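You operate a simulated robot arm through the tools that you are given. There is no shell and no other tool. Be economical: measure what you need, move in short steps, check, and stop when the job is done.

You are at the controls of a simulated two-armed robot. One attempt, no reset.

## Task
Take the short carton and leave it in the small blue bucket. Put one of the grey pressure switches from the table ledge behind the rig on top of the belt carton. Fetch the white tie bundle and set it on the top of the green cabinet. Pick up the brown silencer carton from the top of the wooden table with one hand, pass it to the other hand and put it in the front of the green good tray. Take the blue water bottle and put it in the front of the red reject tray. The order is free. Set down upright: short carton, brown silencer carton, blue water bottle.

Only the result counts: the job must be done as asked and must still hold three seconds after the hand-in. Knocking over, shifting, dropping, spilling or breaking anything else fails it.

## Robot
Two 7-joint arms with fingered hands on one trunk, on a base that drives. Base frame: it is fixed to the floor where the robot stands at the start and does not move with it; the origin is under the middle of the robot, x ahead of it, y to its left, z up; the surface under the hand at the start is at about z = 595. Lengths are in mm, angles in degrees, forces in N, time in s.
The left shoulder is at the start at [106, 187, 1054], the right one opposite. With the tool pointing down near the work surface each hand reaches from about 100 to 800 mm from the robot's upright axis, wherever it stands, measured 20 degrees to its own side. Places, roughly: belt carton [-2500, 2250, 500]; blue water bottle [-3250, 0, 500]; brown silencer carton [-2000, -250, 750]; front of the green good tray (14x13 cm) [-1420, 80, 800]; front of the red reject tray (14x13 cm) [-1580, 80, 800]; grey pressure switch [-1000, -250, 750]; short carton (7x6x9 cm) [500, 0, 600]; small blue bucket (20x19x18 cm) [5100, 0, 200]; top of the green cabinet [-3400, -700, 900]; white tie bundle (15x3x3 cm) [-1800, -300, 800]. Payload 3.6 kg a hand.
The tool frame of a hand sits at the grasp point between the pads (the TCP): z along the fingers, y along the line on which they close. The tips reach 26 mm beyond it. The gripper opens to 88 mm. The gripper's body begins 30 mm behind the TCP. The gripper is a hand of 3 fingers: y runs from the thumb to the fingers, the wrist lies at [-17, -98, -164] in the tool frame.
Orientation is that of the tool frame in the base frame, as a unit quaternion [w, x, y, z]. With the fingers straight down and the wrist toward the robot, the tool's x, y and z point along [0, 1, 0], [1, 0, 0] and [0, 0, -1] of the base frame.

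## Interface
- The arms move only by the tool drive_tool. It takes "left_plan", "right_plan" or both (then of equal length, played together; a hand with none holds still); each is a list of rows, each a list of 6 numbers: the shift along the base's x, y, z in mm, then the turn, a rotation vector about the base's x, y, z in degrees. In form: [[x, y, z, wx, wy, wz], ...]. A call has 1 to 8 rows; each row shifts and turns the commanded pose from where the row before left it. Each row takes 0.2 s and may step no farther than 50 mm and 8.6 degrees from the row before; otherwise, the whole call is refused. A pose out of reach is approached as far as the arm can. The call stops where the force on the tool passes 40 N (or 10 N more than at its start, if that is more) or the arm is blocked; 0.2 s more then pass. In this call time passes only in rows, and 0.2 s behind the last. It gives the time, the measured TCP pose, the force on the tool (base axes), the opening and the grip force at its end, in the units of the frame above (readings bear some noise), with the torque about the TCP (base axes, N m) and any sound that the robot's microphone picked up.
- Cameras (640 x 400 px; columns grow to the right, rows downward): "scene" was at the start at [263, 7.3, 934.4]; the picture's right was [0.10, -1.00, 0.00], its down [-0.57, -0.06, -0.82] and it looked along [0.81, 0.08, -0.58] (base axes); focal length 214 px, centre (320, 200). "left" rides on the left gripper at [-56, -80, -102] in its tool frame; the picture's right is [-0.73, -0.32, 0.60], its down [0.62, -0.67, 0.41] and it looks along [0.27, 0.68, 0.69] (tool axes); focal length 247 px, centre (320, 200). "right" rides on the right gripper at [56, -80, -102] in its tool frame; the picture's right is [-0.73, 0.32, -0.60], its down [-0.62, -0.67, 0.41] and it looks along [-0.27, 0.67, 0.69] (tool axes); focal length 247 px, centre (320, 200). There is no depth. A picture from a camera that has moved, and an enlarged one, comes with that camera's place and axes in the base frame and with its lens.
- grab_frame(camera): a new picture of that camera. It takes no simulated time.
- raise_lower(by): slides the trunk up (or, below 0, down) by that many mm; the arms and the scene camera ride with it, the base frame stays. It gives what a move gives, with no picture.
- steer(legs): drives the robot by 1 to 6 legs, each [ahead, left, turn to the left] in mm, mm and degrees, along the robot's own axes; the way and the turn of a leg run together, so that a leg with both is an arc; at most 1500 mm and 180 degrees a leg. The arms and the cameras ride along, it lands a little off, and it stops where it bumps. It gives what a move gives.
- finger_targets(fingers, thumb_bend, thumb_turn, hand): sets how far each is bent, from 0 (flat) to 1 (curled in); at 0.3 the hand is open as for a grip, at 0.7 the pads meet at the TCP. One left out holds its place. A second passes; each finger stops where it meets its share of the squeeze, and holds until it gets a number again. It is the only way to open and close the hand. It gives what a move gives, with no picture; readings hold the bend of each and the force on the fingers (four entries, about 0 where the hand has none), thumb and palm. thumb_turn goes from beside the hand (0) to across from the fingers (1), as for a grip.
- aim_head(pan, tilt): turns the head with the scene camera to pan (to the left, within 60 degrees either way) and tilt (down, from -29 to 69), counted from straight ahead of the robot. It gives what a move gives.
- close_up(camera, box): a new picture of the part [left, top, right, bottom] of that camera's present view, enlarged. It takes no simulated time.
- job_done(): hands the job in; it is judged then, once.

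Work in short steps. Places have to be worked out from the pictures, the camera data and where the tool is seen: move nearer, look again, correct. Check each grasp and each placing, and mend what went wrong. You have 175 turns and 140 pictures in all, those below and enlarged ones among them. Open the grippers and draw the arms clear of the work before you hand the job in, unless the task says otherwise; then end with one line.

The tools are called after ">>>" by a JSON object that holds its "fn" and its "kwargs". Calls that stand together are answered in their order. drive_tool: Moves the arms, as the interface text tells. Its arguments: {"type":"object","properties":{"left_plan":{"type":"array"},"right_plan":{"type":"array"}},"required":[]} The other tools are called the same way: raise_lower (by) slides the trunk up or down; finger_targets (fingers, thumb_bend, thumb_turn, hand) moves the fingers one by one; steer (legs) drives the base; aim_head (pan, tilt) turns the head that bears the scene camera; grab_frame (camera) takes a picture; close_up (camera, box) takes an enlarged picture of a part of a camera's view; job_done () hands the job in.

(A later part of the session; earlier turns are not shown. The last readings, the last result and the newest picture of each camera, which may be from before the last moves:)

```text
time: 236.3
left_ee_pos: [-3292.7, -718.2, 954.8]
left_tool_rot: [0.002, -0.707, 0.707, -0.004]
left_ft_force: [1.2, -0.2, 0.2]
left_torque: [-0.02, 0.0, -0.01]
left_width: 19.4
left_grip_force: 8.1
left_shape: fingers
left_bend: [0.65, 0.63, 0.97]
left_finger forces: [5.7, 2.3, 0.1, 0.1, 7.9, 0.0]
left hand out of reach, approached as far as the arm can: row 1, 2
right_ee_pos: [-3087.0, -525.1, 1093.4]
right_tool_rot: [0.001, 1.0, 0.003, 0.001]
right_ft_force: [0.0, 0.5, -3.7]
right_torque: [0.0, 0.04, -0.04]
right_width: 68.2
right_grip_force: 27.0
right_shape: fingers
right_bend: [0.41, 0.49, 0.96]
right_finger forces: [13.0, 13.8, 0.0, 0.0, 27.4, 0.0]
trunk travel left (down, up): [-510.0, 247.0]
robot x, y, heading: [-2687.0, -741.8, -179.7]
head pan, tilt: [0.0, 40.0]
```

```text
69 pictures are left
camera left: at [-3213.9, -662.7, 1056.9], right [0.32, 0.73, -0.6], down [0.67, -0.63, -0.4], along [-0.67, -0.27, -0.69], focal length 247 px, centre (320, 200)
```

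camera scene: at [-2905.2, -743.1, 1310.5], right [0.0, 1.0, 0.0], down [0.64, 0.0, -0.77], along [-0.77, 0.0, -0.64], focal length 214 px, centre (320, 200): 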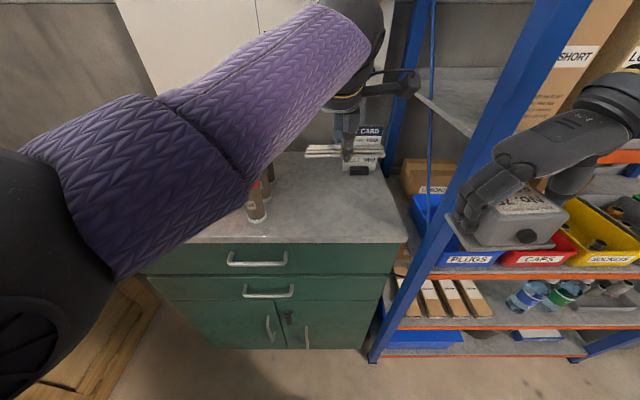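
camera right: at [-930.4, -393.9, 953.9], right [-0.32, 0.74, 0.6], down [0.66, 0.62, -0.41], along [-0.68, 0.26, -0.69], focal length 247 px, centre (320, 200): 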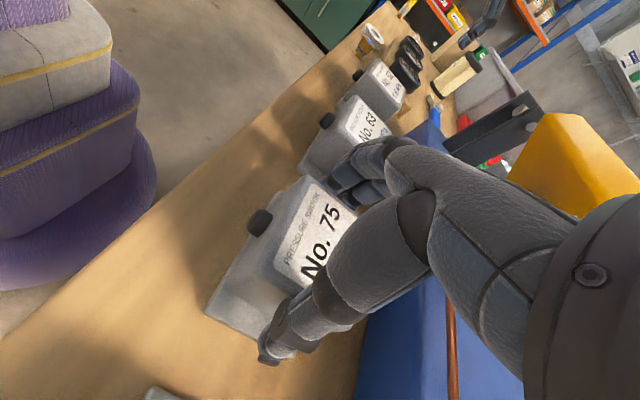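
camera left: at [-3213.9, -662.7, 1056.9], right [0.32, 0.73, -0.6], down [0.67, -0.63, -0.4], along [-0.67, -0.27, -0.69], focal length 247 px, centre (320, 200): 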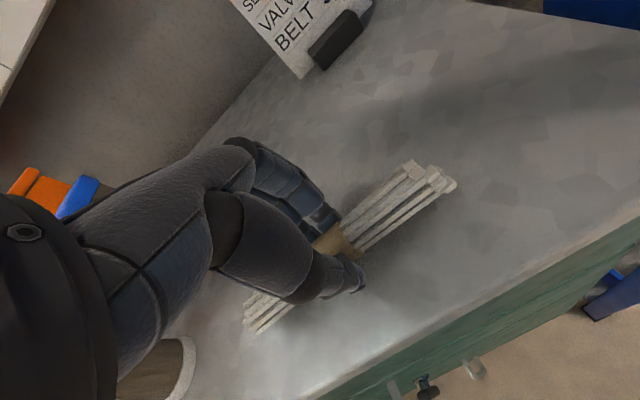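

Top surface is at about z 912; the bundle is ~60 mm in from the front edge, good. I lower to just above contact and open.

>>> {"fn": "drive_tool", "kwargs": {"left_plan": [[0, 0, -4, 0, 0, 0], [0, 0, -3, 0, 0, 0]]}}

>>> {"fn": "finger_targets", "kwargs": {"hand": "left", "fingers": 0.5, "thumb_bend": 0.5}}

>>> {"fn": "grab_frame", "kwargs": {"camera": "left"}}

```text
time: 236.9
left_ee_pos: [-3292.9, -718.1, 950.3]
left_tool_rot: [0.002, -0.706, 0.708, -0.003]
left_ft_force: [0.4, 0.9, 0.3]
left_torque: [-0.04, 0.03, 0.0]
left_width: 19.4
left_grip_force: 8.0
left_shape: fingers
left_bend: [0.65, 0.63, 0.97]
left_finger forces: [5.8, 2.3, 0.2, 0.0, 8.0, 0.1]
left hand out of reach, approached as far as the arm can: row 2
right_ee_pos: [-3087.7, -525.1, 1094.5]
right_tool_rot: [0.0, 1.0, 0.003, 0.002]
right_ft_force: [-1.0, 0.9, -3.4]
right_torque: [0.01, 0.0, 0.0]
right_width: 68.4
right_grip_force: 26.9
right_shape: fingers
right_bend: [0.41, 0.49, 0.96]
right_finger forces: [12.9, 13.9, 0.0, 0.1, 27.2, 0.0]
trunk travel left (down, up): [-510.0, 247.0]
robot x, y, heading: [-2687.7, -739.9, -180.1]
head pan, tilt: [0.0, 40.0]
```

```text
time: 237.9
left_ee_pos: [-3292.9, -717.4, 951.9]
left_tool_rot: [0.002, -0.705, 0.709, -0.002]
left_ft_force: [-0.5, 0.0, 0.1]
left_torque: [-0.01, -0.02, -0.03]
left_width: 44.5
left_grip_force: 0.0
left_shape: fingers
left_bend: [0.5, 0.5, 0.97]
left_finger forces: [0.1, 0.0, 0.0, 0.0, 0.0, 0.0]
right_ee_pos: [-3087.5, -524.1, 1095.1]
right_tool_rot: [0.0, 1.0, 0.003, 0.002]
right_ft_force: [0.1, 0.0, -3.6]
right_torque: [0.0, -0.01, 0.0]
right_width: 68.0
right_grip_force: 27.0
right_shape: fingers
right_bend: [0.41, 0.49, 0.96]
right_finger forces: [12.9, 13.7, 0.1, 0.0, 27.3, 0.0]
trunk travel left (down, up): [-510.0, 247.0]
robot x, y, heading: [-2685.7, -744.4, -180.0]
head pan, tilt: [0.0, 40.0]
```

```text
68 pictures are left
camera left: at [-3213.3, -662.3, 1053.7], right [0.32, 0.73, -0.6], down [0.66, -0.63, -0.41], along [-0.67, -0.27, -0.69], focal length 247 px, centre (320, 200)
```

left: 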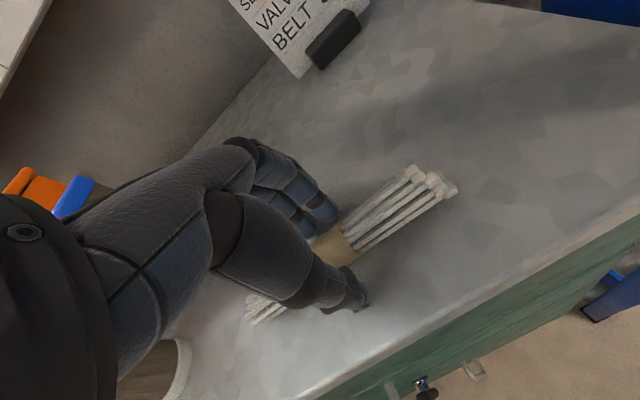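

Released and resting. I open fully and raise the trunk to draw the hand up.

>>> {"fn": "finger_targets", "kwargs": {"hand": "left", "fingers": 0.3, "thumb_bend": 0.3}}

>>> {"fn": "raise_lower", "kwargs": {"by": 150}}

>>> {"fn": "grab_frame", "kwargs": {"camera": "left"}}

```text
time: 238.9
left_ee_pos: [-3293.1, -717.5, 950.8]
left_tool_rot: [0.002, -0.706, 0.708, -0.002]
left_ft_force: [0.6, 0.5, -0.4]
left_torque: [-0.01, -0.02, 0.01]
left_width: 88.0
left_grip_force: 0.0
left_shape: fingers
left_bend: [0.3, 0.3, 0.97]
left_finger forces: [0.1, 0.0, 0.0, 0.1, 0.1, 0.0]
right_ee_pos: [-3088.2, -525.2, 1094.9]
right_tool_rot: [0.0, 1.0, 0.003, 0.002]
right_ft_force: [-0.7, 0.4, -2.8]
right_torque: [0.04, 0.03, -0.02]
right_width: 67.9
right_grip_force: 27.5
right_shape: fingers
right_bend: [0.41, 0.49, 0.96]
right_finger forces: [12.9, 13.8, 0.0, 0.0, 27.3, 0.1]
trunk travel left (down, up): [-510.0, 247.0]
robot x, y, heading: [-2685.1, -744.0, -179.9]
head pan, tilt: [0.0, 40.0]
```

```text
time: 240.7
left_ee_pos: [-3292.4, -718.0, 1110.6]
left_tool_rot: [-0.004, -0.705, 0.709, 0.003]
left_ft_force: [-0.1, 0.3, -0.5]
left_torque: [0.01, 0.0, 0.01]
left_width: 88.0
left_grip_force: 0.0
left_shape: fingers
left_bend: [0.3, 0.3, 0.97]
left_finger forces: [0.0, 0.0, 0.1, 0.1, 0.1, 0.0]
right_ee_pos: [-3088.2, -524.9, 1244.1]
right_tool_rot: [0.0, 1.0, 0.003, 0.002]
right_ft_force: [-0.3, -0.4, -3.5]
right_torque: [0.0, -0.01, -0.01]
right_width: 68.3
right_grip_force: 26.6
right_shape: fingers
right_bend: [0.41, 0.49, 0.96]
right_finger forces: [12.9, 13.8, 0.1, 0.0, 27.4, 0.0]
trunk travel left (down, up): [-660.0, 97.0]
robot x, y, heading: [-2687.6, -741.9, -180.1]
head pan, tilt: [0.0, 40.0]
```

```text
67 pictures are left
camera left: at [-3210.8, -662.8, 1210.9], right [0.32, 0.73, -0.6], down [0.66, -0.63, -0.42], along [-0.68, -0.27, -0.68], focal length 247 px, centre (320, 200)
```

left: 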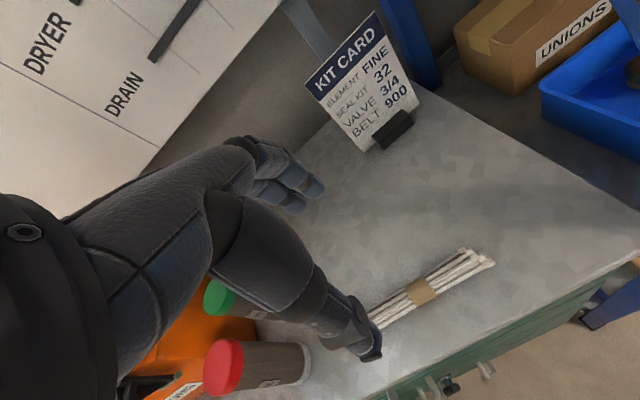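

Ties lie well on the cabinet. I back off, tuck the left hand, then slide right in front of the shelf to see the water bottle.

>>> {"fn": "steer", "kwargs": {"legs": [[-250, 0, 0]]}}

>>> {"fn": "drive_tool", "kwargs": {"left_plan": [[30, -40, 0, 0, 0, 0], [30, -40, 0, 0, 0, 0], [30, -40, 0, 0, 0, 0], [30, -40, 0, 0, 0, 0], [20, -40, 0, 0, 0, 0]]}}

>>> {"fn": "steer", "kwargs": {"legs": [[0, -700, 0]]}}

>>> {"fn": "raise_lower", "kwargs": {"by": -350}}

>>> {"fn": "aim_head", "kwargs": {"pan": 0, "tilt": 30}}

>>> {"fn": "grab_frame", "kwargs": {"camera": "scene"}}

```text
time: 242.5
left_ee_pos: [-3041.2, -719.3, 1110.2]
left_tool_rot: [-0.005, -0.707, 0.708, 0.003]
left_ft_force: [-0.5, 0.2, 0.8]
left_torque: [-0.02, 0.01, -0.01]
left_width: 88.1
left_grip_force: 0.0
left_shape: fingers
left_bend: [0.3, 0.3, 0.97]
left_finger forces: [0.0, 0.1, 0.0, 0.0, 0.0, 0.1]
right_ee_pos: [-2837.8, -526.8, 1244.7]
right_tool_rot: [0.0, 1.0, 0.004, 0.003]
right_ft_force: [0.6, 0.5, -3.3]
right_torque: [0.0, 0.04, -0.01]
right_width: 68.1
right_grip_force: 27.0
right_shape: fingers
right_bend: [0.41, 0.49, 0.96]
right_finger forces: [12.9, 13.8, 0.1, 0.0, 27.4, 0.0]
trunk travel left (down, up): [-660.0, 97.0]
robot x, y, heading: [-2434.3, -745.5, -179.7]
head pan, tilt: [0.0, 40.0]
```

```text
time: 243.7
left_ee_pos: [-2899.5, -921.4, 1109.4]
left_tool_rot: [-0.005, -0.706, 0.708, 0.002]
left_ft_force: [-0.6, 0.9, -0.5]
left_torque: [0.03, 0.0, 0.02]
left_width: 88.2
left_grip_force: 0.1
left_shape: fingers
left_bend: [0.3, 0.3, 0.98]
left_finger forces: [0.0, 0.0, 0.0, 0.0, 0.1, 0.1]
right_ee_pos: [-2837.3, -526.4, 1244.8]
right_tool_rot: [0.0, 1.0, 0.004, 0.003]
right_ft_force: [-0.1, 0.4, -3.2]
right_torque: [0.01, 0.0, -0.03]
right_width: 68.1
right_grip_force: 27.1
right_shape: fingers
right_bend: [0.41, 0.49, 0.96]
right_finger forces: [12.9, 13.8, 0.1, 0.0, 27.3, 0.1]
trunk travel left (down, up): [-660.0, 97.0]
robot x, y, heading: [-2436.8, -742.9, -179.7]
head pan, tilt: [0.0, 40.0]
```

```text
time: 247.6
left_ee_pos: [-2903.7, -204.2, 1109.9]
left_tool_rot: [-0.005, -0.706, 0.708, 0.003]
left_ft_force: [0.5, -0.4, 0.5]
left_torque: [0.02, 0.0, -0.01]
left_width: 88.1
left_grip_force: 0.0
left_shape: fingers
left_bend: [0.3, 0.3, 0.98]
left_finger forces: [0.0, 0.0, 0.0, 0.1, 0.0, 0.0]
right_ee_pos: [-2839.2, 189.7, 1244.4]
right_tool_rot: [0.0, 1.0, 0.004, 0.003]
right_ft_force: [0.2, 0.5, -2.8]
right_torque: [0.03, 0.01, -0.04]
right_width: 68.2
right_grip_force: 27.0
right_shape: fingers
right_bend: [0.41, 0.49, 0.96]
right_finger forces: [12.9, 13.7, 0.0, 0.0, 27.4, 0.1]
trunk travel left (down, up): [-660.0, 97.0]
robot x, y, heading: [-2437.5, -30.3, -179.8]
head pan, tilt: [0.0, 40.0]
```

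```text
time: 251.0
left_ee_pos: [-2904.1, -205.0, 760.0]
left_tool_rot: [-0.005, -0.706, 0.708, 0.003]
left_ft_force: [0.3, -0.8, -0.1]
left_torque: [0.01, -0.01, 0.03]
left_width: 88.0
left_grip_force: 0.0
left_shape: fingers
left_bend: [0.3, 0.3, 0.98]
left_finger forces: [0.0, 0.1, 0.0, 0.0, 0.0, 0.0]
right_ee_pos: [-2839.5, 188.9, 894.4]
right_tool_rot: [0.0, 1.0, 0.004, 0.003]
right_ft_force: [-0.4, -0.2, -3.2]
right_torque: [-0.01, 0.02, 0.01]
right_width: 68.1
right_grip_force: 26.8
right_shape: fingers
right_bend: [0.41, 0.49, 0.96]
right_finger forces: [12.9, 13.7, 0.1, 0.0, 27.2, 0.0]
trunk travel left (down, up): [-310.0, 447.0]
robot x, y, heading: [-2438.6, -25.2, -180.0]
head pan, tilt: [0.0, 40.0]
```

```text
time: 251.7
left_ee_pos: [-2903.4, -205.2, 760.1]
left_tool_rot: [-0.003, -0.706, 0.709, 0.002]
left_ft_force: [-0.1, 0.9, 0.8]
left_torque: [-0.03, -0.02, -0.04]
left_width: 88.3
left_grip_force: 0.1
left_shape: fingers
left_bend: [0.3, 0.3, 0.98]
left_finger forces: [0.0, 0.0, 0.1, 0.0, 0.0, 0.1]
right_ee_pos: [-2840.5, 188.5, 894.1]
right_tool_rot: [0.0, 1.0, 0.005, 0.002]
right_ft_force: [0.3, -0.8, -2.6]
right_torque: [0.06, 0.05, 0.02]
right_width: 68.1
right_grip_force: 27.0
right_shape: fingers
right_bend: [0.41, 0.49, 0.96]
right_finger forces: [12.9, 13.6, 0.0, 0.1, 27.2, 0.1]
trunk travel left (down, up): [-310.0, 447.0]
robot x, y, heading: [-2436.1, -29.6, -179.8]
head pan, tilt: [0.0, 30.0]
```

```text
66 pictures are left
camera scene: at [-2685.5, -28.4, 1062.5], right [0.0, 1.0, 0.0], down [0.5, 0.0, -0.87], along [-0.87, 0.0, -0.5], focal length 214 px, centre (320, 200)
```

scene: 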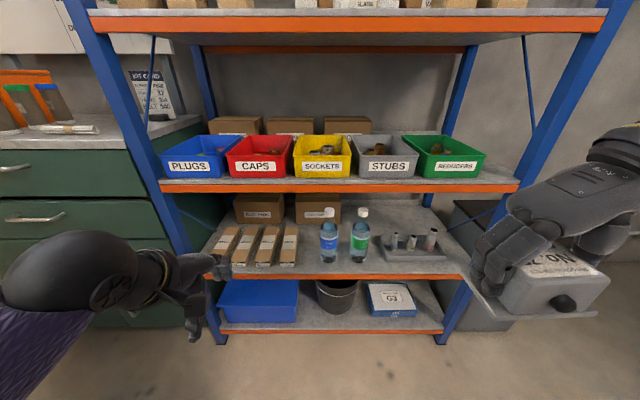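

>>> {"fn": "close_up", "kwargs": {"camera": "scene", "box": [200, 170, 480, 345]}}

```text
2.29 times, centred on (340, 258) of scene
camera zoom: at [-2685.5, -28.4, 1062.5], right [0.0, 1.0, 0.0], down [0.5, 0.0, -0.87], along [-0.87, 0.0, -0.5], focal length 490 px, centre (274, 69)
```

zoom: 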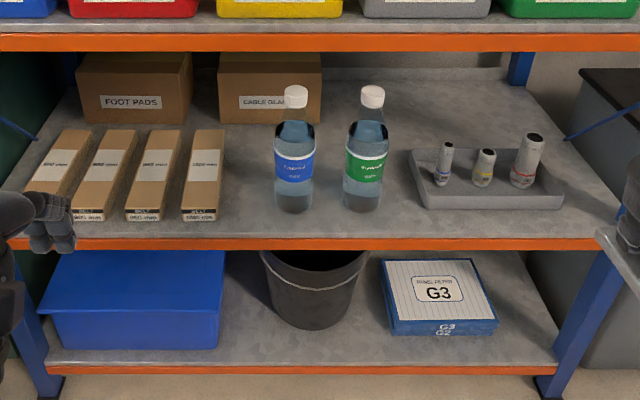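

The blue bottle stands at about (-3280,5) on the shelf at z≈466, height ~228, with 47 mm to the green one. I'll grip it with the left hand horizontally; I lower the trunk and turn the left hand (120° about (-1,1,-1)).

>>> {"fn": "raise_lower", "kwargs": {"by": -200}}

>>> {"fn": "drive_tool", "kwargs": {"left_plan": [[0, 0, 0, -4.62, 4.62, -4.62], [0, 0, 0, -4.62, 4.62, -4.62], [0, 0, 0, -4.62, 4.62, -4.62], [0, 0, 0, -4.62, 4.62, -4.62], [0, 0, 0, -4.62, 4.62, -4.62], [0, 0, 0, -4.62, 4.62, -4.62], [0, 0, 0, -4.62, 4.62, -4.62], [0, 0, 0, -4.62, 4.62, -4.62]]}}

>>> {"fn": "drive_tool", "kwargs": {"left_plan": [[0, 0, 0, -4.62, 4.62, -4.62], [0, 0, 0, -4.62, 4.62, -4.62], [0, 0, 0, -4.62, 4.62, -4.62], [0, 0, 0, -4.62, 4.62, -4.62], [0, 0, 0, -4.62, 4.62, -4.62], [0, 0, 0, -4.62, 4.62, -4.62], [0, 0, 0, -4.62, 4.62, -4.62]]}}

>>> {"fn": "aim_head", "kwargs": {"pan": 10, "tilt": 25}}

>>> {"fn": "grab_frame", "kwargs": {"camera": "scene"}}

>>> {"fn": "grab_frame", "kwargs": {"camera": "left"}}

```text
time: 253.9
left_ee_pos: [-2903.5, -205.5, 559.3]
left_tool_rot: [-0.004, -0.707, 0.707, 0.003]
left_ft_force: [-0.1, 0.7, 0.6]
left_torque: [0.0, -0.02, 0.01]
left_width: 88.3
left_grip_force: 0.3
left_shape: fingers
left_bend: [0.3, 0.3, 0.98]
left_finger forces: [0.0, 0.0, 0.0, 0.1, 0.1, 0.1]
right_ee_pos: [-2839.7, 187.8, 694.8]
right_tool_rot: [0.0, 1.0, 0.004, 0.002]
right_ft_force: [-0.1, -0.7, -3.2]
right_torque: [0.0, 0.01, 0.02]
right_width: 68.3
right_grip_force: 26.7
right_shape: fingers
right_bend: [0.41, 0.49, 0.96]
right_finger forces: [12.9, 13.6, 0.0, 0.0, 27.1, 0.0]
trunk travel left (down, up): [-110.0, 647.0]
robot x, y, heading: [-2439.4, -25.2, -179.8]
head pan, tilt: [0.0, 30.0]
```

```text
time: 255.7
left_ee_pos: [-2904.5, -204.2, 559.3]
left_tool_rot: [-0.436, -0.38, 0.816, 0.004]
left_ft_force: [0.8, -0.8, -0.2]
left_torque: [0.03, -0.01, 0.01]
left_width: 88.0
left_grip_force: 0.0
left_shape: fingers
left_bend: [0.3, 0.3, 0.98]
left_finger forces: [0.0, 0.0, 0.1, 0.0, 0.0, 0.0]
right_ee_pos: [-2840.0, 189.5, 694.6]
right_tool_rot: [0.0, 1.0, 0.004, 0.003]
right_ft_force: [0.3, -0.2, -2.9]
right_torque: [0.02, 0.03, 0.01]
right_width: 68.2
right_grip_force: 27.1
right_shape: fingers
right_bend: [0.41, 0.49, 0.96]
right_finger forces: [13.0, 13.7, 0.1, 0.0, 27.0, 0.0]
trunk travel left (down, up): [-110.0, 647.0]
robot x, y, heading: [-2440.8, -24.8, -179.7]
head pan, tilt: [0.0, 30.0]
```

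```text
time: 257.3
left_ee_pos: [-2903.7, -204.3, 560.1]
left_tool_rot: [0.709, -0.006, -0.705, -0.003]
left_ft_force: [-0.7, 0.4, -0.2]
left_torque: [0.0, -0.01, 0.01]
left_width: 88.2
left_grip_force: 0.2
left_shape: fingers
left_bend: [0.3, 0.3, 0.98]
left_finger forces: [0.1, 0.0, 0.0, 0.0, 0.0, 0.1]
right_ee_pos: [-2840.1, 189.2, 695.3]
right_tool_rot: [0.0, 1.0, 0.004, 0.004]
right_ft_force: [-0.8, 1.2, -2.9]
right_torque: [-0.01, -0.01, -0.02]
right_width: 67.9
right_grip_force: 27.0
right_shape: fingers
right_bend: [0.41, 0.49, 0.96]
right_finger forces: [13.0, 13.5, 0.0, 0.0, 27.1, 0.1]
trunk travel left (down, up): [-110.0, 647.0]
robot x, y, heading: [-2442.4, -22.3, -179.9]
head pan, tilt: [0.0, 30.0]
```

```text
time: 258.0
left_ee_pos: [-2905.2, -205.3, 560.7]
left_tool_rot: [0.708, -0.004, -0.706, -0.003]
left_ft_force: [0.0, 0.3, 0.3]
left_torque: [-0.03, -0.04, -0.03]
left_width: 88.2
left_grip_force: 0.0
left_shape: fingers
left_bend: [0.3, 0.3, 0.98]
left_finger forces: [0.0, 0.0, 0.0, 0.0, 0.0, 0.1]
right_ee_pos: [-2840.6, 188.6, 693.4]
right_tool_rot: [0.0, 1.0, 0.004, 0.003]
right_ft_force: [0.4, -0.1, -3.2]
right_torque: [-0.02, 0.03, -0.02]
right_width: 67.9
right_grip_force: 27.0
right_shape: fingers
right_bend: [0.41, 0.49, 0.96]
right_finger forces: [12.8, 13.8, 0.0, 0.1, 27.0, 0.0]
trunk travel left (down, up): [-110.0, 647.0]
robot x, y, heading: [-2440.7, -28.1, -179.8]
head pan, tilt: [10.0, 25.0]
```

```text
64 pictures are left
camera scene: at [-2724.5, -44.5, 851.4], right [-0.18, 0.98, 0.0], down [0.42, 0.07, -0.91], along [-0.89, -0.16, -0.42], focal length 214 px, centre (320, 200)
```

scene: 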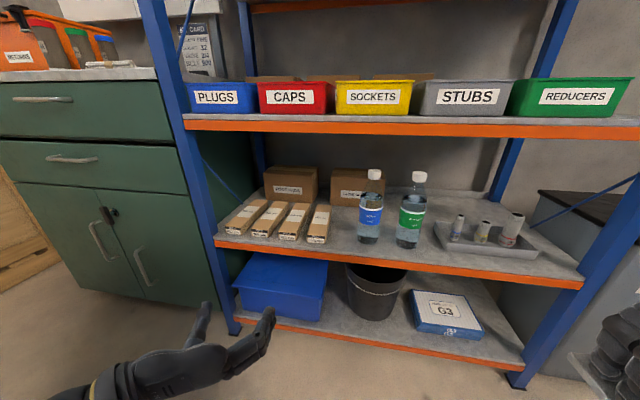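

```text
63 pictures are left
camera left: at [-2803.6, -287.5, 503.0], right [-0.6, -0.31, -0.73], down [-0.42, -0.66, 0.62], along [-0.68, 0.68, 0.27], focal length 247 px, centre (320, 200)
```

left: 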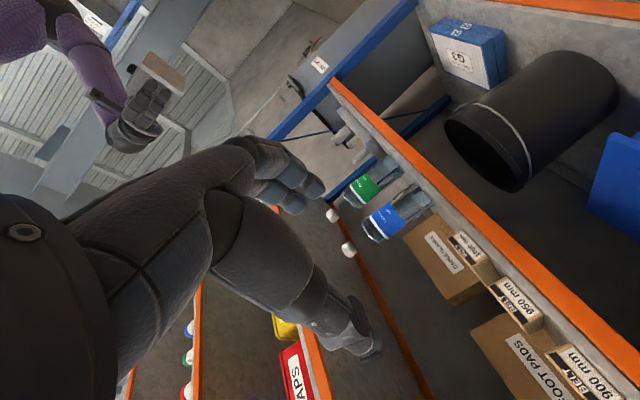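

The left hand points forward, thumb left, fingers right. Bottle centre triangulates to about (-3285,2). I sidestep right 207, raise the hand 20 and drive ahead 180 before a check.

>>> {"fn": "steer", "kwargs": {"legs": [[0, -207, 0], [160, 0, 0]]}}

>>> {"fn": "drive_tool", "kwargs": {"left_plan": [[0, 0, 20, 0, 0, 0]]}}

>>> {"fn": "grab_frame", "kwargs": {"camera": "left"}}

>>> {"fn": "grab_frame", "kwargs": {"camera": "scene"}}

```text
time: 260.7
left_ee_pos: [-3064.1, -0.5, 559.7]
left_tool_rot: [0.708, -0.003, -0.707, -0.003]
left_ft_force: [0.0, -0.2, -0.1]
left_torque: [0.0, -0.02, -0.02]
left_width: 88.2
left_grip_force: 0.0
left_shape: fingers
left_bend: [0.3, 0.3, 0.98]
left_finger forces: [0.0, 0.1, 0.0, 0.0, 0.1, 0.0]
right_ee_pos: [-3001.4, 395.1, 694.0]
right_tool_rot: [0.0, 1.0, 0.005, 0.003]
right_ft_force: [-0.2, -0.5, -3.5]
right_torque: [-0.01, 0.02, -0.01]
right_width: 68.0
right_grip_force: 26.8
right_shape: fingers
right_bend: [0.41, 0.49, 0.96]
right_finger forces: [12.9, 13.7, 0.0, 0.0, 27.2, 0.1]
trunk travel left (down, up): [-110.0, 647.0]
robot x, y, heading: [-2599.2, 182.2, -179.8]
head pan, tilt: [10.0, 25.0]
```

```text
time: 261.1
left_ee_pos: [-3066.1, -0.3, 580.2]
left_tool_rot: [-0.707, 0.004, 0.707, 0.002]
left_ft_force: [-0.2, 0.5, -0.6]
left_torque: [-0.02, -0.02, -0.03]
left_width: 88.4
left_grip_force: 0.0
left_shape: fingers
left_bend: [0.3, 0.3, 0.98]
left_finger forces: [0.0, 0.0, 0.1, 0.1, 0.1, 0.0]
right_ee_pos: [-3002.0, 395.5, 693.9]
right_tool_rot: [-0.001, 1.0, 0.005, 0.003]
right_ft_force: [-0.3, 0.1, -4.2]
right_torque: [0.04, -0.02, 0.03]
right_width: 67.7
right_grip_force: 26.9
right_shape: fingers
right_bend: [0.41, 0.49, 0.96]
right_finger forces: [12.9, 13.7, 0.0, 0.0, 27.3, 0.1]
trunk travel left (down, up): [-110.0, 647.0]
robot x, y, heading: [-2597.3, 181.6, -179.8]
head pan, tilt: [10.0, 25.0]
```

```text
62 pictures are left
camera left: at [-2964.4, -82.6, 523.0], right [-0.6, -0.31, -0.73], down [-0.42, -0.66, 0.62], along [-0.68, 0.68, 0.27], focal length 247 px, centre (320, 200)
```

left: 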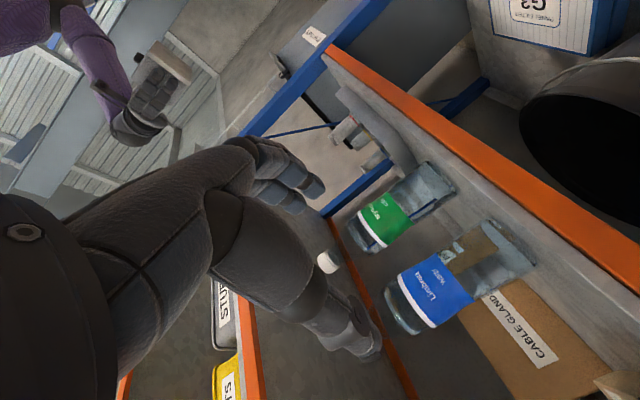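

```text
61 pictures are left
camera scene: at [-2885.1, 161.2, 851.5], right [-0.18, 0.98, 0.0], down [0.42, 0.08, -0.91], along [-0.89, -0.16, -0.42], focal length 214 px, centre (320, 200)
```

scene: 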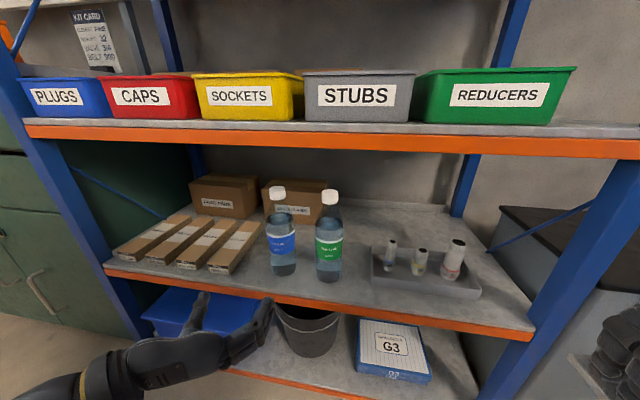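

Refined bottle position: centre about (-3290,1), label height z≈557. I drive 100 ahead, then extend the arm toward it in steps.

>>> {"fn": "steer", "kwargs": {"legs": [[100, 0, 0]]}}

>>> {"fn": "drive_tool", "kwargs": {"left_plan": [[-25, 1, -5, 0, 0, 0], [-25, 0, -5, 0, 0, 0]]}}

>>> {"fn": "grab_frame", "kwargs": {"camera": "left"}}

>>> {"fn": "close_up", "kwargs": {"camera": "scene", "box": [160, 160, 400, 360]}}

```text
time: 262.2
left_ee_pos: [-3165.5, -1.0, 580.4]
left_tool_rot: [0.708, -0.004, -0.706, -0.003]
left_ft_force: [-1.1, 0.5, 0.0]
left_torque: [-0.01, 0.0, 0.0]
left_width: 88.5
left_grip_force: 0.1
left_shape: fingers
left_bend: [0.3, 0.3, 0.98]
left_finger forces: [0.1, 0.0, 0.0, 0.0, 0.0, 0.0]
right_ee_pos: [-3101.9, 395.3, 694.4]
right_tool_rot: [0.001, 1.0, 0.006, 0.002]
right_ft_force: [0.4, -0.5, -3.1]
right_torque: [0.01, 0.03, 0.0]
right_width: 68.0
right_grip_force: 27.0
right_shape: fingers
right_bend: [0.41, 0.49, 0.96]
right_finger forces: [12.9, 13.7, 0.1, 0.1, 27.3, 0.0]
trunk travel left (down, up): [-110.0, 647.0]
robot x, y, heading: [-2700.6, 178.0, -180.0]
head pan, tilt: [10.0, 25.0]
```

```text
time: 262.8
left_ee_pos: [-3214.7, -0.3, 569.6]
left_tool_rot: [0.708, -0.004, -0.707, -0.001]
left_ft_force: [0.6, 0.5, 0.0]
left_torque: [0.02, 0.0, -0.03]
left_width: 88.2
left_grip_force: 0.1
left_shape: fingers
left_bend: [0.3, 0.3, 0.98]
left_finger forces: [0.1, 0.0, 0.0, 0.0, 0.0, 0.1]
right_ee_pos: [-3101.6, 394.0, 693.7]
right_tool_rot: [0.0, 1.0, 0.005, 0.003]
right_ft_force: [-0.4, -0.1, -2.8]
right_torque: [-0.02, -0.01, -0.01]
right_width: 68.1
right_grip_force: 26.9
right_shape: fingers
right_bend: [0.41, 0.49, 0.96]
right_finger forces: [12.9, 13.7, 0.1, 0.0, 27.2, 0.1]
trunk travel left (down, up): [-110.0, 647.0]
robot x, y, heading: [-2698.1, 178.1, -179.7]
head pan, tilt: [10.0, 25.0]
```

```text
60 pictures are left
camera left: at [-3115.5, -83.0, 513.2], right [-0.6, -0.31, -0.73], down [-0.42, -0.66, 0.62], along [-0.68, 0.68, 0.27], focal length 247 px, centre (320, 200)
```

left: 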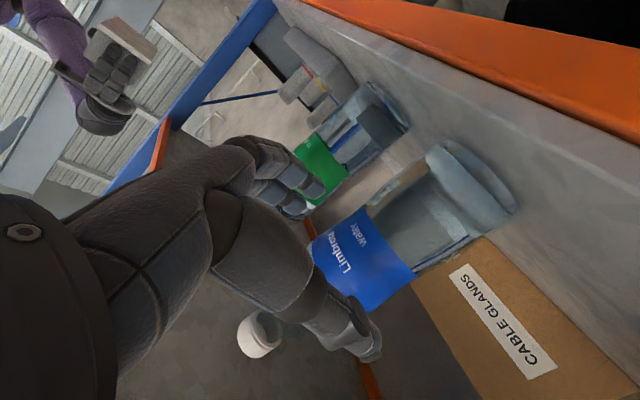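

```text
2.00 times, centred on (280, 260) of scene
camera zoom: at [-2985.9, 160.5, 851.4], right [-0.18, 0.98, 0.0], down [0.42, 0.08, -0.91], along [-0.89, -0.16, -0.42], focal length 429 px, centre (400, 80)
```

zoom: 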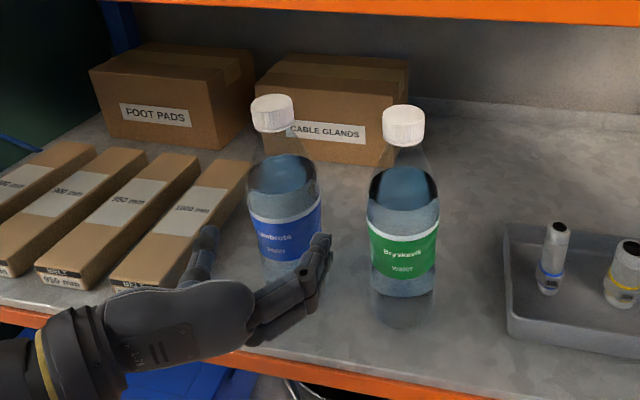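

Fingers straddle the bottle's line. I go 60 mm further in small steps.

>>> {"fn": "drive_tool", "kwargs": {"left_plan": [[-20, 1, 0, 0, 0, 0], [-20, 1, 0, 0, 0, 0], [-18, 0, 0, 0, 0, 0]]}}

>>> {"fn": "grab_frame", "kwargs": {"camera": "left"}}

>>> {"fn": "close_up", "kwargs": {"camera": "scene", "box": [200, 160, 400, 320]}}

```text
time: 263.6
left_ee_pos: [-3273.4, 1.4, 569.5]
left_tool_rot: [-0.707, 0.005, 0.707, 0.002]
left_ft_force: [0.3, 0.0, 0.1]
left_torque: [0.04, 0.01, -0.01]
left_width: 88.4
left_grip_force: 0.1
left_shape: fingers
left_bend: [0.3, 0.3, 0.98]
left_finger forces: [0.0, 0.0, 0.1, 0.0, 0.0, 0.0]
right_ee_pos: [-3100.8, 394.9, 694.9]
right_tool_rot: [0.0, 1.0, 0.005, 0.003]
right_ft_force: [0.3, 0.2, -3.4]
right_torque: [0.01, -0.01, 0.0]
right_width: 67.8
right_grip_force: 27.1
right_shape: fingers
right_bend: [0.41, 0.49, 0.96]
right_finger forces: [12.9, 13.7, 0.0, 0.0, 27.2, 0.1]
trunk travel left (down, up): [-110.0, 647.0]
robot x, y, heading: [-2700.9, 177.5, -179.6]
head pan, tilt: [10.0, 25.0]
```

```text
58 pictures are left
camera left: at [-3172.7, -80.4, 513.0], right [-0.6, -0.32, -0.73], down [-0.42, -0.66, 0.63], along [-0.68, 0.68, 0.27], focal length 247 px, centre (320, 200)
```

left: 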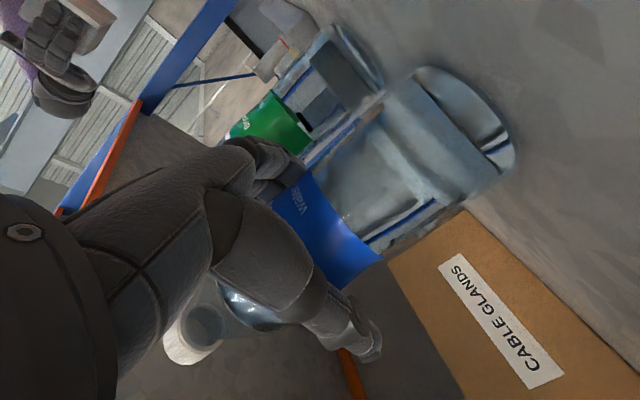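

```text
2.50 times, centred on (300, 240) of scene
camera zoom: at [-2985.8, 160.5, 851.4], right [-0.18, 0.98, 0.0], down [0.42, 0.08, -0.91], along [-0.89, -0.16, -0.42], focal length 536 px, centre (370, 100)
```

zoom: 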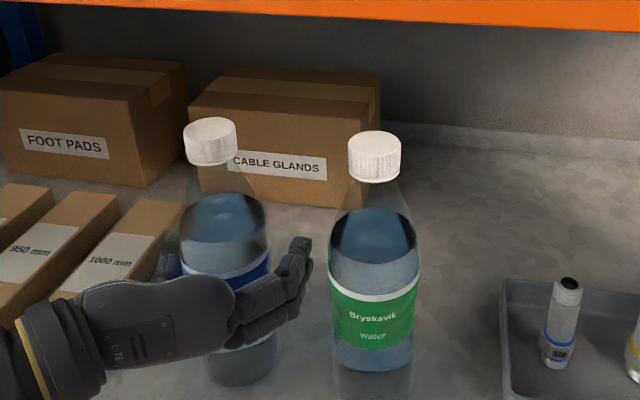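

Bottle is between thumb and fingers. I close the left hand.

>>> {"fn": "finger_targets", "kwargs": {"hand": "left", "fingers": 0.5, "thumb_bend": 0.5}}

>>> {"fn": "grab_frame", "kwargs": {"camera": "left"}}

```text
time: 264.6
left_ee_pos: [-3275.0, 1.4, 569.3]
left_tool_rot: [0.708, -0.004, -0.706, -0.003]
left_ft_force: [-1.3, -0.5, 0.8]
left_torque: [-0.07, 0.01, -0.01]
left_width: 55.4
left_grip_force: 6.8
left_shape: fingers
left_bend: [0.46, 0.46, 0.97]
left_finger forces: [1.9, 4.9, 0.0, 0.0, 6.5, 0.0]
right_ee_pos: [-3100.3, 394.7, 694.8]
right_tool_rot: [-0.001, 1.0, 0.005, 0.003]
right_ft_force: [0.2, -0.4, -3.0]
right_torque: [0.04, -0.01, 0.0]
right_width: 68.1
right_grip_force: 26.9
right_shape: fingers
right_bend: [0.41, 0.49, 0.96]
right_finger forces: [13.0, 13.7, 0.0, 0.1, 27.2, 0.0]
trunk travel left (down, up): [-110.0, 647.0]
robot x, y, heading: [-2703.5, 175.9, -179.4]
head pan, tilt: [10.0, 25.0]
```

```text
56 pictures are left
camera left: at [-3172.7, -80.3, 513.2], right [-0.6, -0.32, -0.73], down [-0.42, -0.66, 0.63], along [-0.68, 0.68, 0.27], focal length 247 px, centre (320, 200)
```

left: 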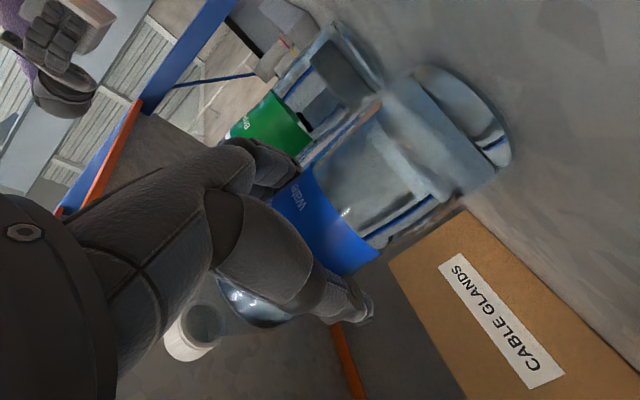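

Grip is light at 6.8 N; I tighten before lifting.

>>> {"fn": "finger_targets", "kwargs": {"hand": "left", "fingers": 0.62, "thumb_bend": 0.62}}

>>> {"fn": "drive_tool", "kwargs": {"left_plan": [[0, 0, 8, 0, 0, 0], [0, 0, 12, 0, 0, 0], [0, 0, 15, 0, 0, 0]]}}

>>> {"fn": "close_up", "kwargs": {"camera": "scene", "box": [200, 160, 400, 320]}}

```text
time: 265.6
left_ee_pos: [-3273.2, 1.5, 570.9]
left_tool_rot: [0.708, -0.003, -0.706, -0.003]
left_ft_force: [-0.4, 1.4, 3.4]
left_torque: [-0.04, 0.0, -0.03]
left_width: 51.9
left_grip_force: 21.6
left_shape: fingers
left_bend: [0.5, 0.5, 0.97]
left_finger forces: [8.2, 14.0, 0.0, 0.0, 21.2, 0.0]
right_ee_pos: [-3101.7, 393.4, 694.4]
right_tool_rot: [0.001, 1.0, 0.005, 0.002]
right_ft_force: [0.0, -0.1, -3.1]
right_torque: [0.01, 0.01, 0.0]
right_width: 67.9
right_grip_force: 26.9
right_shape: fingers
right_bend: [0.41, 0.49, 0.96]
right_finger forces: [12.8, 13.7, 0.0, 0.0, 27.2, 0.1]
trunk travel left (down, up): [-110.0, 647.0]
robot x, y, heading: [-2699.0, 179.4, -179.6]
head pan, tilt: [10.0, 25.0]
```

```text
time: 266.4
left_ee_pos: [-3273.3, 1.9, 604.2]
left_tool_rot: [-0.707, 0.003, 0.708, 0.002]
left_ft_force: [-0.3, -0.5, -4.0]
left_torque: [0.0, -0.02, 0.03]
left_width: 51.6
left_grip_force: 21.9
left_shape: fingers
left_bend: [0.51, 0.5, 0.95]
left_finger forces: [11.8, 9.8, 0.0, 0.1, 21.6, 0.1]
right_ee_pos: [-3101.8, 394.0, 695.0]
right_tool_rot: [0.0, 1.0, 0.005, 0.002]
right_ft_force: [-0.1, 0.9, -3.6]
right_torque: [0.04, -0.02, 0.04]
right_width: 68.1
right_grip_force: 27.0
right_shape: fingers
right_bend: [0.41, 0.49, 0.96]
right_finger forces: [12.9, 13.6, 0.0, 0.0, 27.1, 0.0]
trunk travel left (down, up): [-110.0, 647.0]
robot x, y, heading: [-2703.2, 174.8, -179.9]
head pan, tilt: [10.0, 25.0]
```

```text
2.50 times, centred on (300, 240) of scene
camera zoom: at [-2986.0, 160.5, 851.3], right [-0.18, 0.98, 0.0], down [0.42, 0.08, -0.91], along [-0.89, -0.16, -0.42], focal length 536 px, centre (370, 100)
```

zoom: 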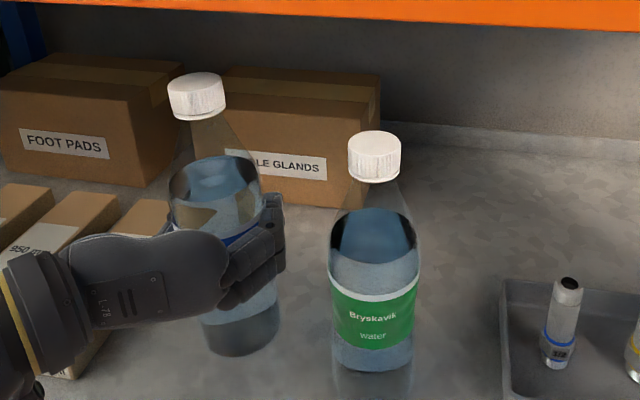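

Bottle lifted (4 N). I back straight out of the shelf, then raise the trunk and drive round to the bench's front.

>>> {"fn": "steer", "kwargs": {"legs": [[-320, 0, 0]]}}

>>> {"fn": "raise_lower", "kwargs": {"by": 400}}

>>> {"fn": "steer", "kwargs": {"legs": [[0, -820, 0], [0, 0, 90], [0, 600, 0]]}}

>>> {"fn": "aim_head", "kwargs": {"pan": 10, "tilt": 38}}

>>> {"fn": "grab_frame", "kwargs": {"camera": "scene"}}

```text
time: 268.5
left_ee_pos: [-2954.6, 3.8, 604.5]
left_tool_rot: [-0.707, 0.003, 0.707, 0.002]
left_ft_force: [-0.6, -0.3, -5.4]
left_torque: [0.0, 0.0, 0.01]
left_width: 51.5
left_grip_force: 21.1
left_shape: fingers
left_bend: [0.51, 0.5, 0.95]
left_finger forces: [11.8, 9.7, 0.0, 0.0, 21.6, 0.1]
right_ee_pos: [-2784.2, 395.4, 693.3]
right_tool_rot: [-0.001, 1.0, 0.006, 0.003]
right_ft_force: [-0.5, 0.4, -3.1]
right_torque: [-0.01, 0.02, -0.01]
right_width: 68.1
right_grip_force: 26.9
right_shape: fingers
right_bend: [0.41, 0.49, 0.96]
right_finger forces: [12.9, 13.6, 0.0, 0.1, 27.2, 0.0]
trunk travel left (down, up): [-110.0, 647.0]
robot x, y, heading: [-2381.3, 178.1, -180.3]
head pan, tilt: [10.0, 25.0]
```

```text
time: 272.4
left_ee_pos: [-2954.9, 3.0, 1004.4]
left_tool_rot: [0.707, -0.003, -0.707, -0.003]
left_ft_force: [0.5, 0.4, -4.1]
left_torque: [0.01, 0.01, 0.03]
left_width: 51.6
left_grip_force: 22.1
left_shape: fingers
left_bend: [0.51, 0.5, 0.95]
left_finger forces: [11.9, 9.8, 0.0, 0.1, 21.6, 0.0]
right_ee_pos: [-2784.3, 395.2, 1093.2]
right_tool_rot: [-0.001, 1.0, 0.007, 0.003]
right_ft_force: [0.3, 0.4, -3.7]
right_torque: [0.0, 0.0, 0.03]
right_width: 67.7
right_grip_force: 27.0
right_shape: fingers
right_bend: [0.41, 0.49, 0.96]
right_finger forces: [12.9, 13.6, 0.1, 0.0, 27.1, 0.0]
trunk travel left (down, up): [-510.0, 247.0]
robot x, y, heading: [-2382.3, 178.9, -179.9]
head pan, tilt: [10.0, 25.0]
```

```text
time: 283.5
left_ee_pos: [-1633.3, 405.0, 1003.7]
left_tool_rot: [-0.511, -0.488, 0.511, -0.49]
left_ft_force: [0.5, 0.5, -4.4]
left_torque: [0.01, 0.0, -0.02]
left_width: 51.7
left_grip_force: 21.3
left_shape: fingers
left_bend: [0.51, 0.5, 0.95]
left_finger forces: [11.9, 9.6, 0.0, 0.1, 21.5, 0.0]
right_ee_pos: [-2018.5, 589.9, 1094.3]
right_tool_rot: [-0.002, 0.716, 0.698, 0.001]
right_ft_force: [0.1, -0.4, -4.8]
right_torque: [0.0, 0.05, 0.0]
right_width: 68.0
right_grip_force: 25.7
right_shape: fingers
right_bend: [0.41, 0.49, 0.96]
right_finger forces: [12.7, 13.2, 0.1, 0.1, 26.4, 0.0]
trunk travel left (down, up): [-510.0, 247.0]
robot x, y, heading: [-1789.8, 986.3, -91.9]
head pan, tilt: [10.0, 25.0]
```

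```text
time: 284.2
left_ee_pos: [-1635.2, 404.8, 1003.7]
left_tool_rot: [-0.511, -0.487, 0.512, -0.489]
left_ft_force: [0.2, -0.1, -4.5]
left_torque: [0.03, -0.02, -0.01]
left_width: 51.8
left_grip_force: 22.0
left_shape: fingers
left_bend: [0.51, 0.5, 0.95]
left_finger forces: [11.7, 9.5, 0.0, 0.0, 21.5, 0.1]
right_ee_pos: [-2019.9, 590.5, 1094.2]
right_tool_rot: [-0.004, 0.716, 0.698, 0.002]
right_ft_force: [-0.1, -0.2, -3.8]
right_torque: [-0.02, -0.04, -0.03]
right_width: 67.8
right_grip_force: 26.2
right_shape: fingers
right_bend: [0.41, 0.49, 0.96]
right_finger forces: [12.7, 13.2, 0.1, 0.0, 26.7, 0.1]
trunk travel left (down, up): [-510.0, 247.0]
robot x, y, heading: [-1792.2, 984.5, -92.0]
head pan, tilt: [10.0, 38.0]
```

```text
54 pictures are left
camera scene: at [-1782.8, 763.3, 1262.0], right [-0.99, -0.14, 0.0], down [-0.09, 0.61, -0.79], along [0.11, -0.78, -0.62], focal length 214 px, centre (320, 200)
```

scene: 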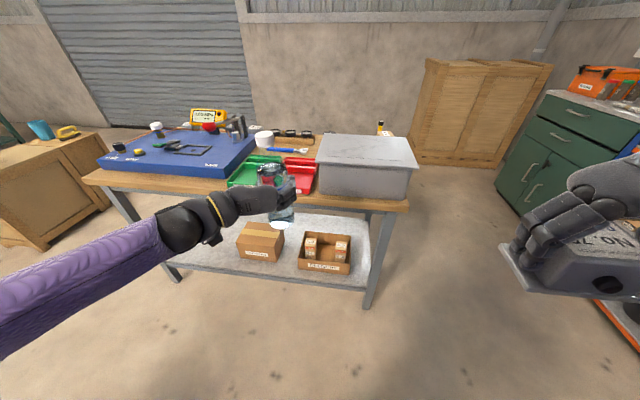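

Red tray's front compartment centre is about (-1587,77). I straighten heading and drive ahead 290 with the bottle high.

>>> {"fn": "steer", "kwargs": {"legs": [[0, 0, 2], [290, 28, 0]]}}

>>> {"fn": "grab_frame", "kwargs": {"camera": "scene"}}

>>> {"fn": "grab_frame", "kwargs": {"camera": "left"}}

```text
time: 286.6
left_ee_pos: [-1583.3, 118.3, 1003.6]
left_tool_rot: [-0.501, -0.498, 0.502, -0.498]
left_ft_force: [0.3, 0.1, -4.2]
left_torque: [0.0, 0.0, 0.04]
left_width: 51.3
left_grip_force: 21.3
left_shape: fingers
left_bend: [0.51, 0.5, 0.95]
left_finger forces: [11.9, 9.6, 0.1, 0.0, 21.7, 0.0]
right_ee_pos: [-1975.5, 289.9, 1094.0]
right_tool_rot: [-0.002, 0.703, 0.711, 0.002]
right_ft_force: [0.5, -0.1, -2.7]
right_torque: [0.01, 0.0, 0.02]
right_width: 67.8
right_grip_force: 25.9
right_shape: fingers
right_bend: [0.41, 0.49, 0.96]
right_finger forces: [12.7, 13.2, 0.0, 0.1, 26.5, 0.0]
trunk travel left (down, up): [-510.0, 247.0]
robot x, y, heading: [-1762.1, 694.5, -90.0]
head pan, tilt: [10.0, 38.0]
```

```text
53 pictures are left
camera scene: at [-1745.2, 470.3, 1261.7], right [-0.98, -0.18, 0.0], down [-0.11, 0.61, -0.79], along [0.14, -0.77, -0.62], focal length 214 px, centre (320, 200)
```

scene: 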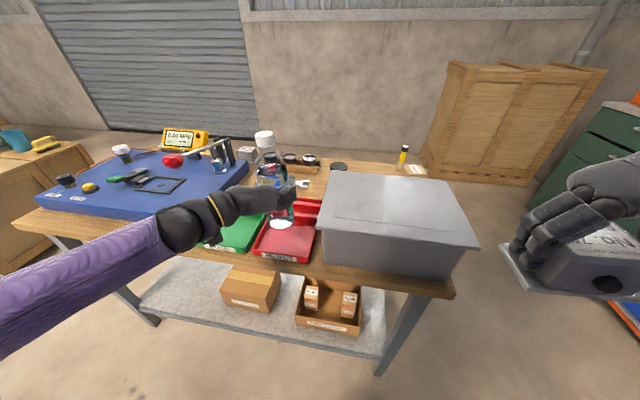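

```text
52 pictures are left
camera left: at [-1503.1, 218.7, 946.9], right [0.32, -0.6, -0.73], down [0.66, -0.42, 0.62], along [-0.68, -0.68, 0.27], focal length 247 px, centre (320, 200)
```

left: 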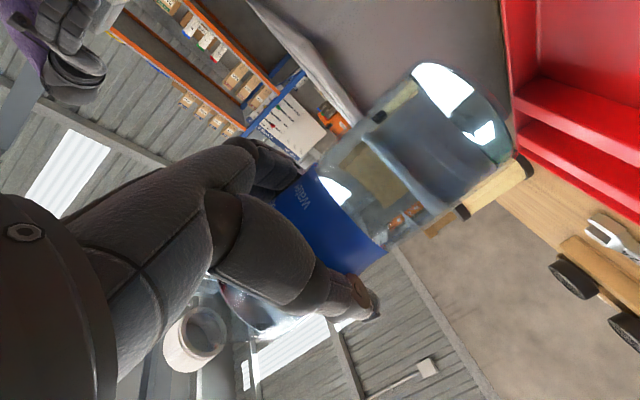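

I enlarge the scene around the bottle and red tray.

>>> {"fn": "close_up", "kwargs": {"camera": "scene", "box": [200, 120, 360, 270]}}

```text
2.67 times, centred on (280, 195) of scene
camera zoom: at [-1745.2, 470.3, 1261.7], right [-0.98, -0.18, 0.0], down [-0.11, 0.61, -0.79], along [0.14, -0.77, -0.62], focal length 572 px, centre (427, 213)
```

zoom: 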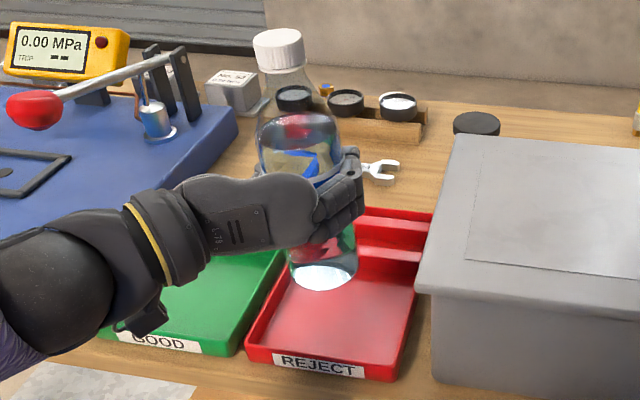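

Bottle needs about 38 mm further in; then I lower it toward the tray floor.

>>> {"fn": "drive_tool", "kwargs": {"left_plan": [[-1, -20, 0, 0, 0, 0], [-1, -18, 0, 0, 0, 0], [0, 0, -30, 0, 0, 0], [0, 0, -30, 0, 0, 0], [0, 0, -15, 0, 0, 0]]}}

>>> {"fn": "close_up", "kwargs": {"camera": "scene", "box": [200, 120, 360, 270]}}

>>> {"fn": "grab_frame", "kwargs": {"camera": "left"}}

```text
time: 287.8
left_ee_pos: [-1585.2, 80.0, 928.0]
left_tool_rot: [-0.501, -0.497, 0.502, -0.499]
left_ft_force: [-0.5, -0.4, -3.6]
left_torque: [-0.01, -0.02, -0.02]
left_width: 51.6
left_grip_force: 21.3
left_shape: fingers
left_bend: [0.51, 0.5, 0.95]
left_finger forces: [11.7, 9.6, 0.1, 0.0, 21.4, 0.1]
right_ee_pos: [-1975.1, 290.1, 1094.2]
right_tool_rot: [-0.003, 0.702, 0.712, 0.002]
right_ft_force: [0.8, 0.3, -3.4]
right_torque: [0.01, 0.0, 0.04]
right_width: 67.8
right_grip_force: 26.0
right_shape: fingers
right_bend: [0.41, 0.49, 0.96]
right_finger forces: [12.8, 13.1, 0.0, 0.0, 26.5, 0.1]
trunk travel left (down, up): [-510.0, 247.0]
robot x, y, heading: [-1761.2, 691.7, -89.7]
head pan, tilt: [10.0, 38.0]
```

```text
2.67 times, centred on (280, 195) of scene
camera zoom: at [-1745.5, 471.2, 1261.9], right [-0.98, -0.18, 0.0], down [-0.11, 0.61, -0.79], along [0.14, -0.77, -0.62], focal length 572 px, centre (427, 213)
```

zoom: 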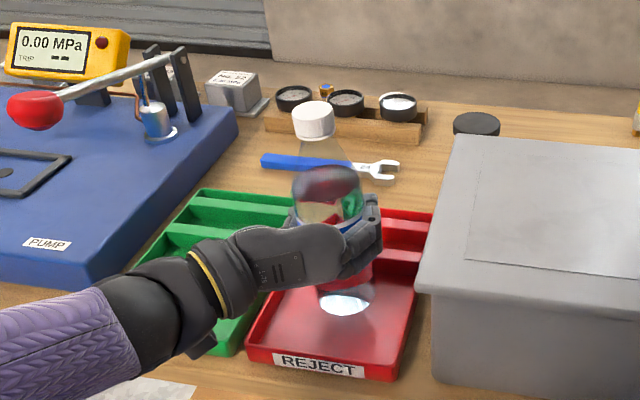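

```text
49 pictures are left
camera left: at [-1504.5, 180.3, 872.6], right [0.32, -0.6, -0.73], down [0.66, -0.42, 0.63], along [-0.68, -0.68, 0.27], focal length 247 px, centre (320, 200)
```

left: 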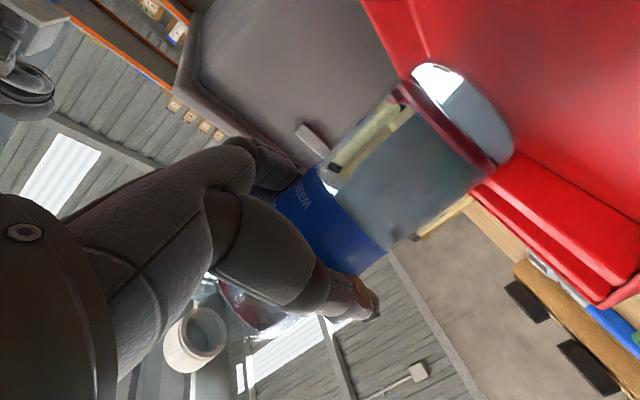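

Base is over the compartment's middle. I lower in small steps to contact.

>>> {"fn": "drive_tool", "kwargs": {"left_plan": [[0, -4, -8, 0, 0, 0], [0, 0, -6, 0, 0, 0], [0, 0, -5, 0, 0, 0], [0, 0, -5, 0, 0, 0]]}}

>>> {"fn": "close_up", "kwargs": {"camera": "scene", "box": [220, 140, 340, 265]}}

```text
time: 288.8
left_ee_pos: [-1590.1, 85.2, 917.7]
left_tool_rot: [-0.501, -0.498, 0.502, -0.498]
left_ft_force: [0.5, 0.1, -4.0]
left_torque: [-0.04, -0.04, -0.01]
left_width: 51.9
left_grip_force: 20.9
left_shape: fingers
left_bend: [0.51, 0.5, 0.95]
left_finger forces: [11.8, 9.5, 0.1, 0.0, 21.4, 0.0]
left hand out of reach, approached as far as the arm can: row 1, 3, 4
right_ee_pos: [-1973.9, 290.5, 1093.5]
right_tool_rot: [-0.004, 0.703, 0.711, 0.001]
right_ft_force: [-0.1, 0.2, -2.8]
right_torque: [-0.01, -0.01, 0.03]
right_width: 67.7
right_grip_force: 26.9
right_shape: fingers
right_bend: [0.41, 0.49, 0.96]
right_finger forces: [12.7, 13.1, 0.0, 0.1, 26.6, 0.1]
trunk travel left (down, up): [-510.0, 247.0]
robot x, y, heading: [-1762.5, 696.3, -89.6]
head pan, tilt: [10.0, 38.0]
```

```text
3.20 times, centred on (280, 202) of scene
camera zoom: at [-1745.4, 471.4, 1262.0], right [-0.98, -0.18, 0.0], down [-0.11, 0.61, -0.79], along [0.14, -0.77, -0.62], focal length 686 px, centre (448, 192)
```

zoom: 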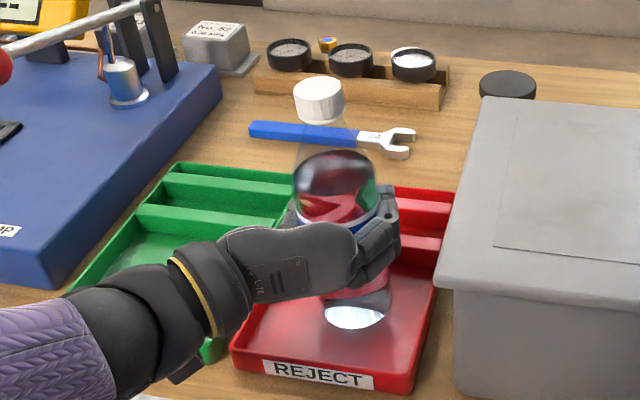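

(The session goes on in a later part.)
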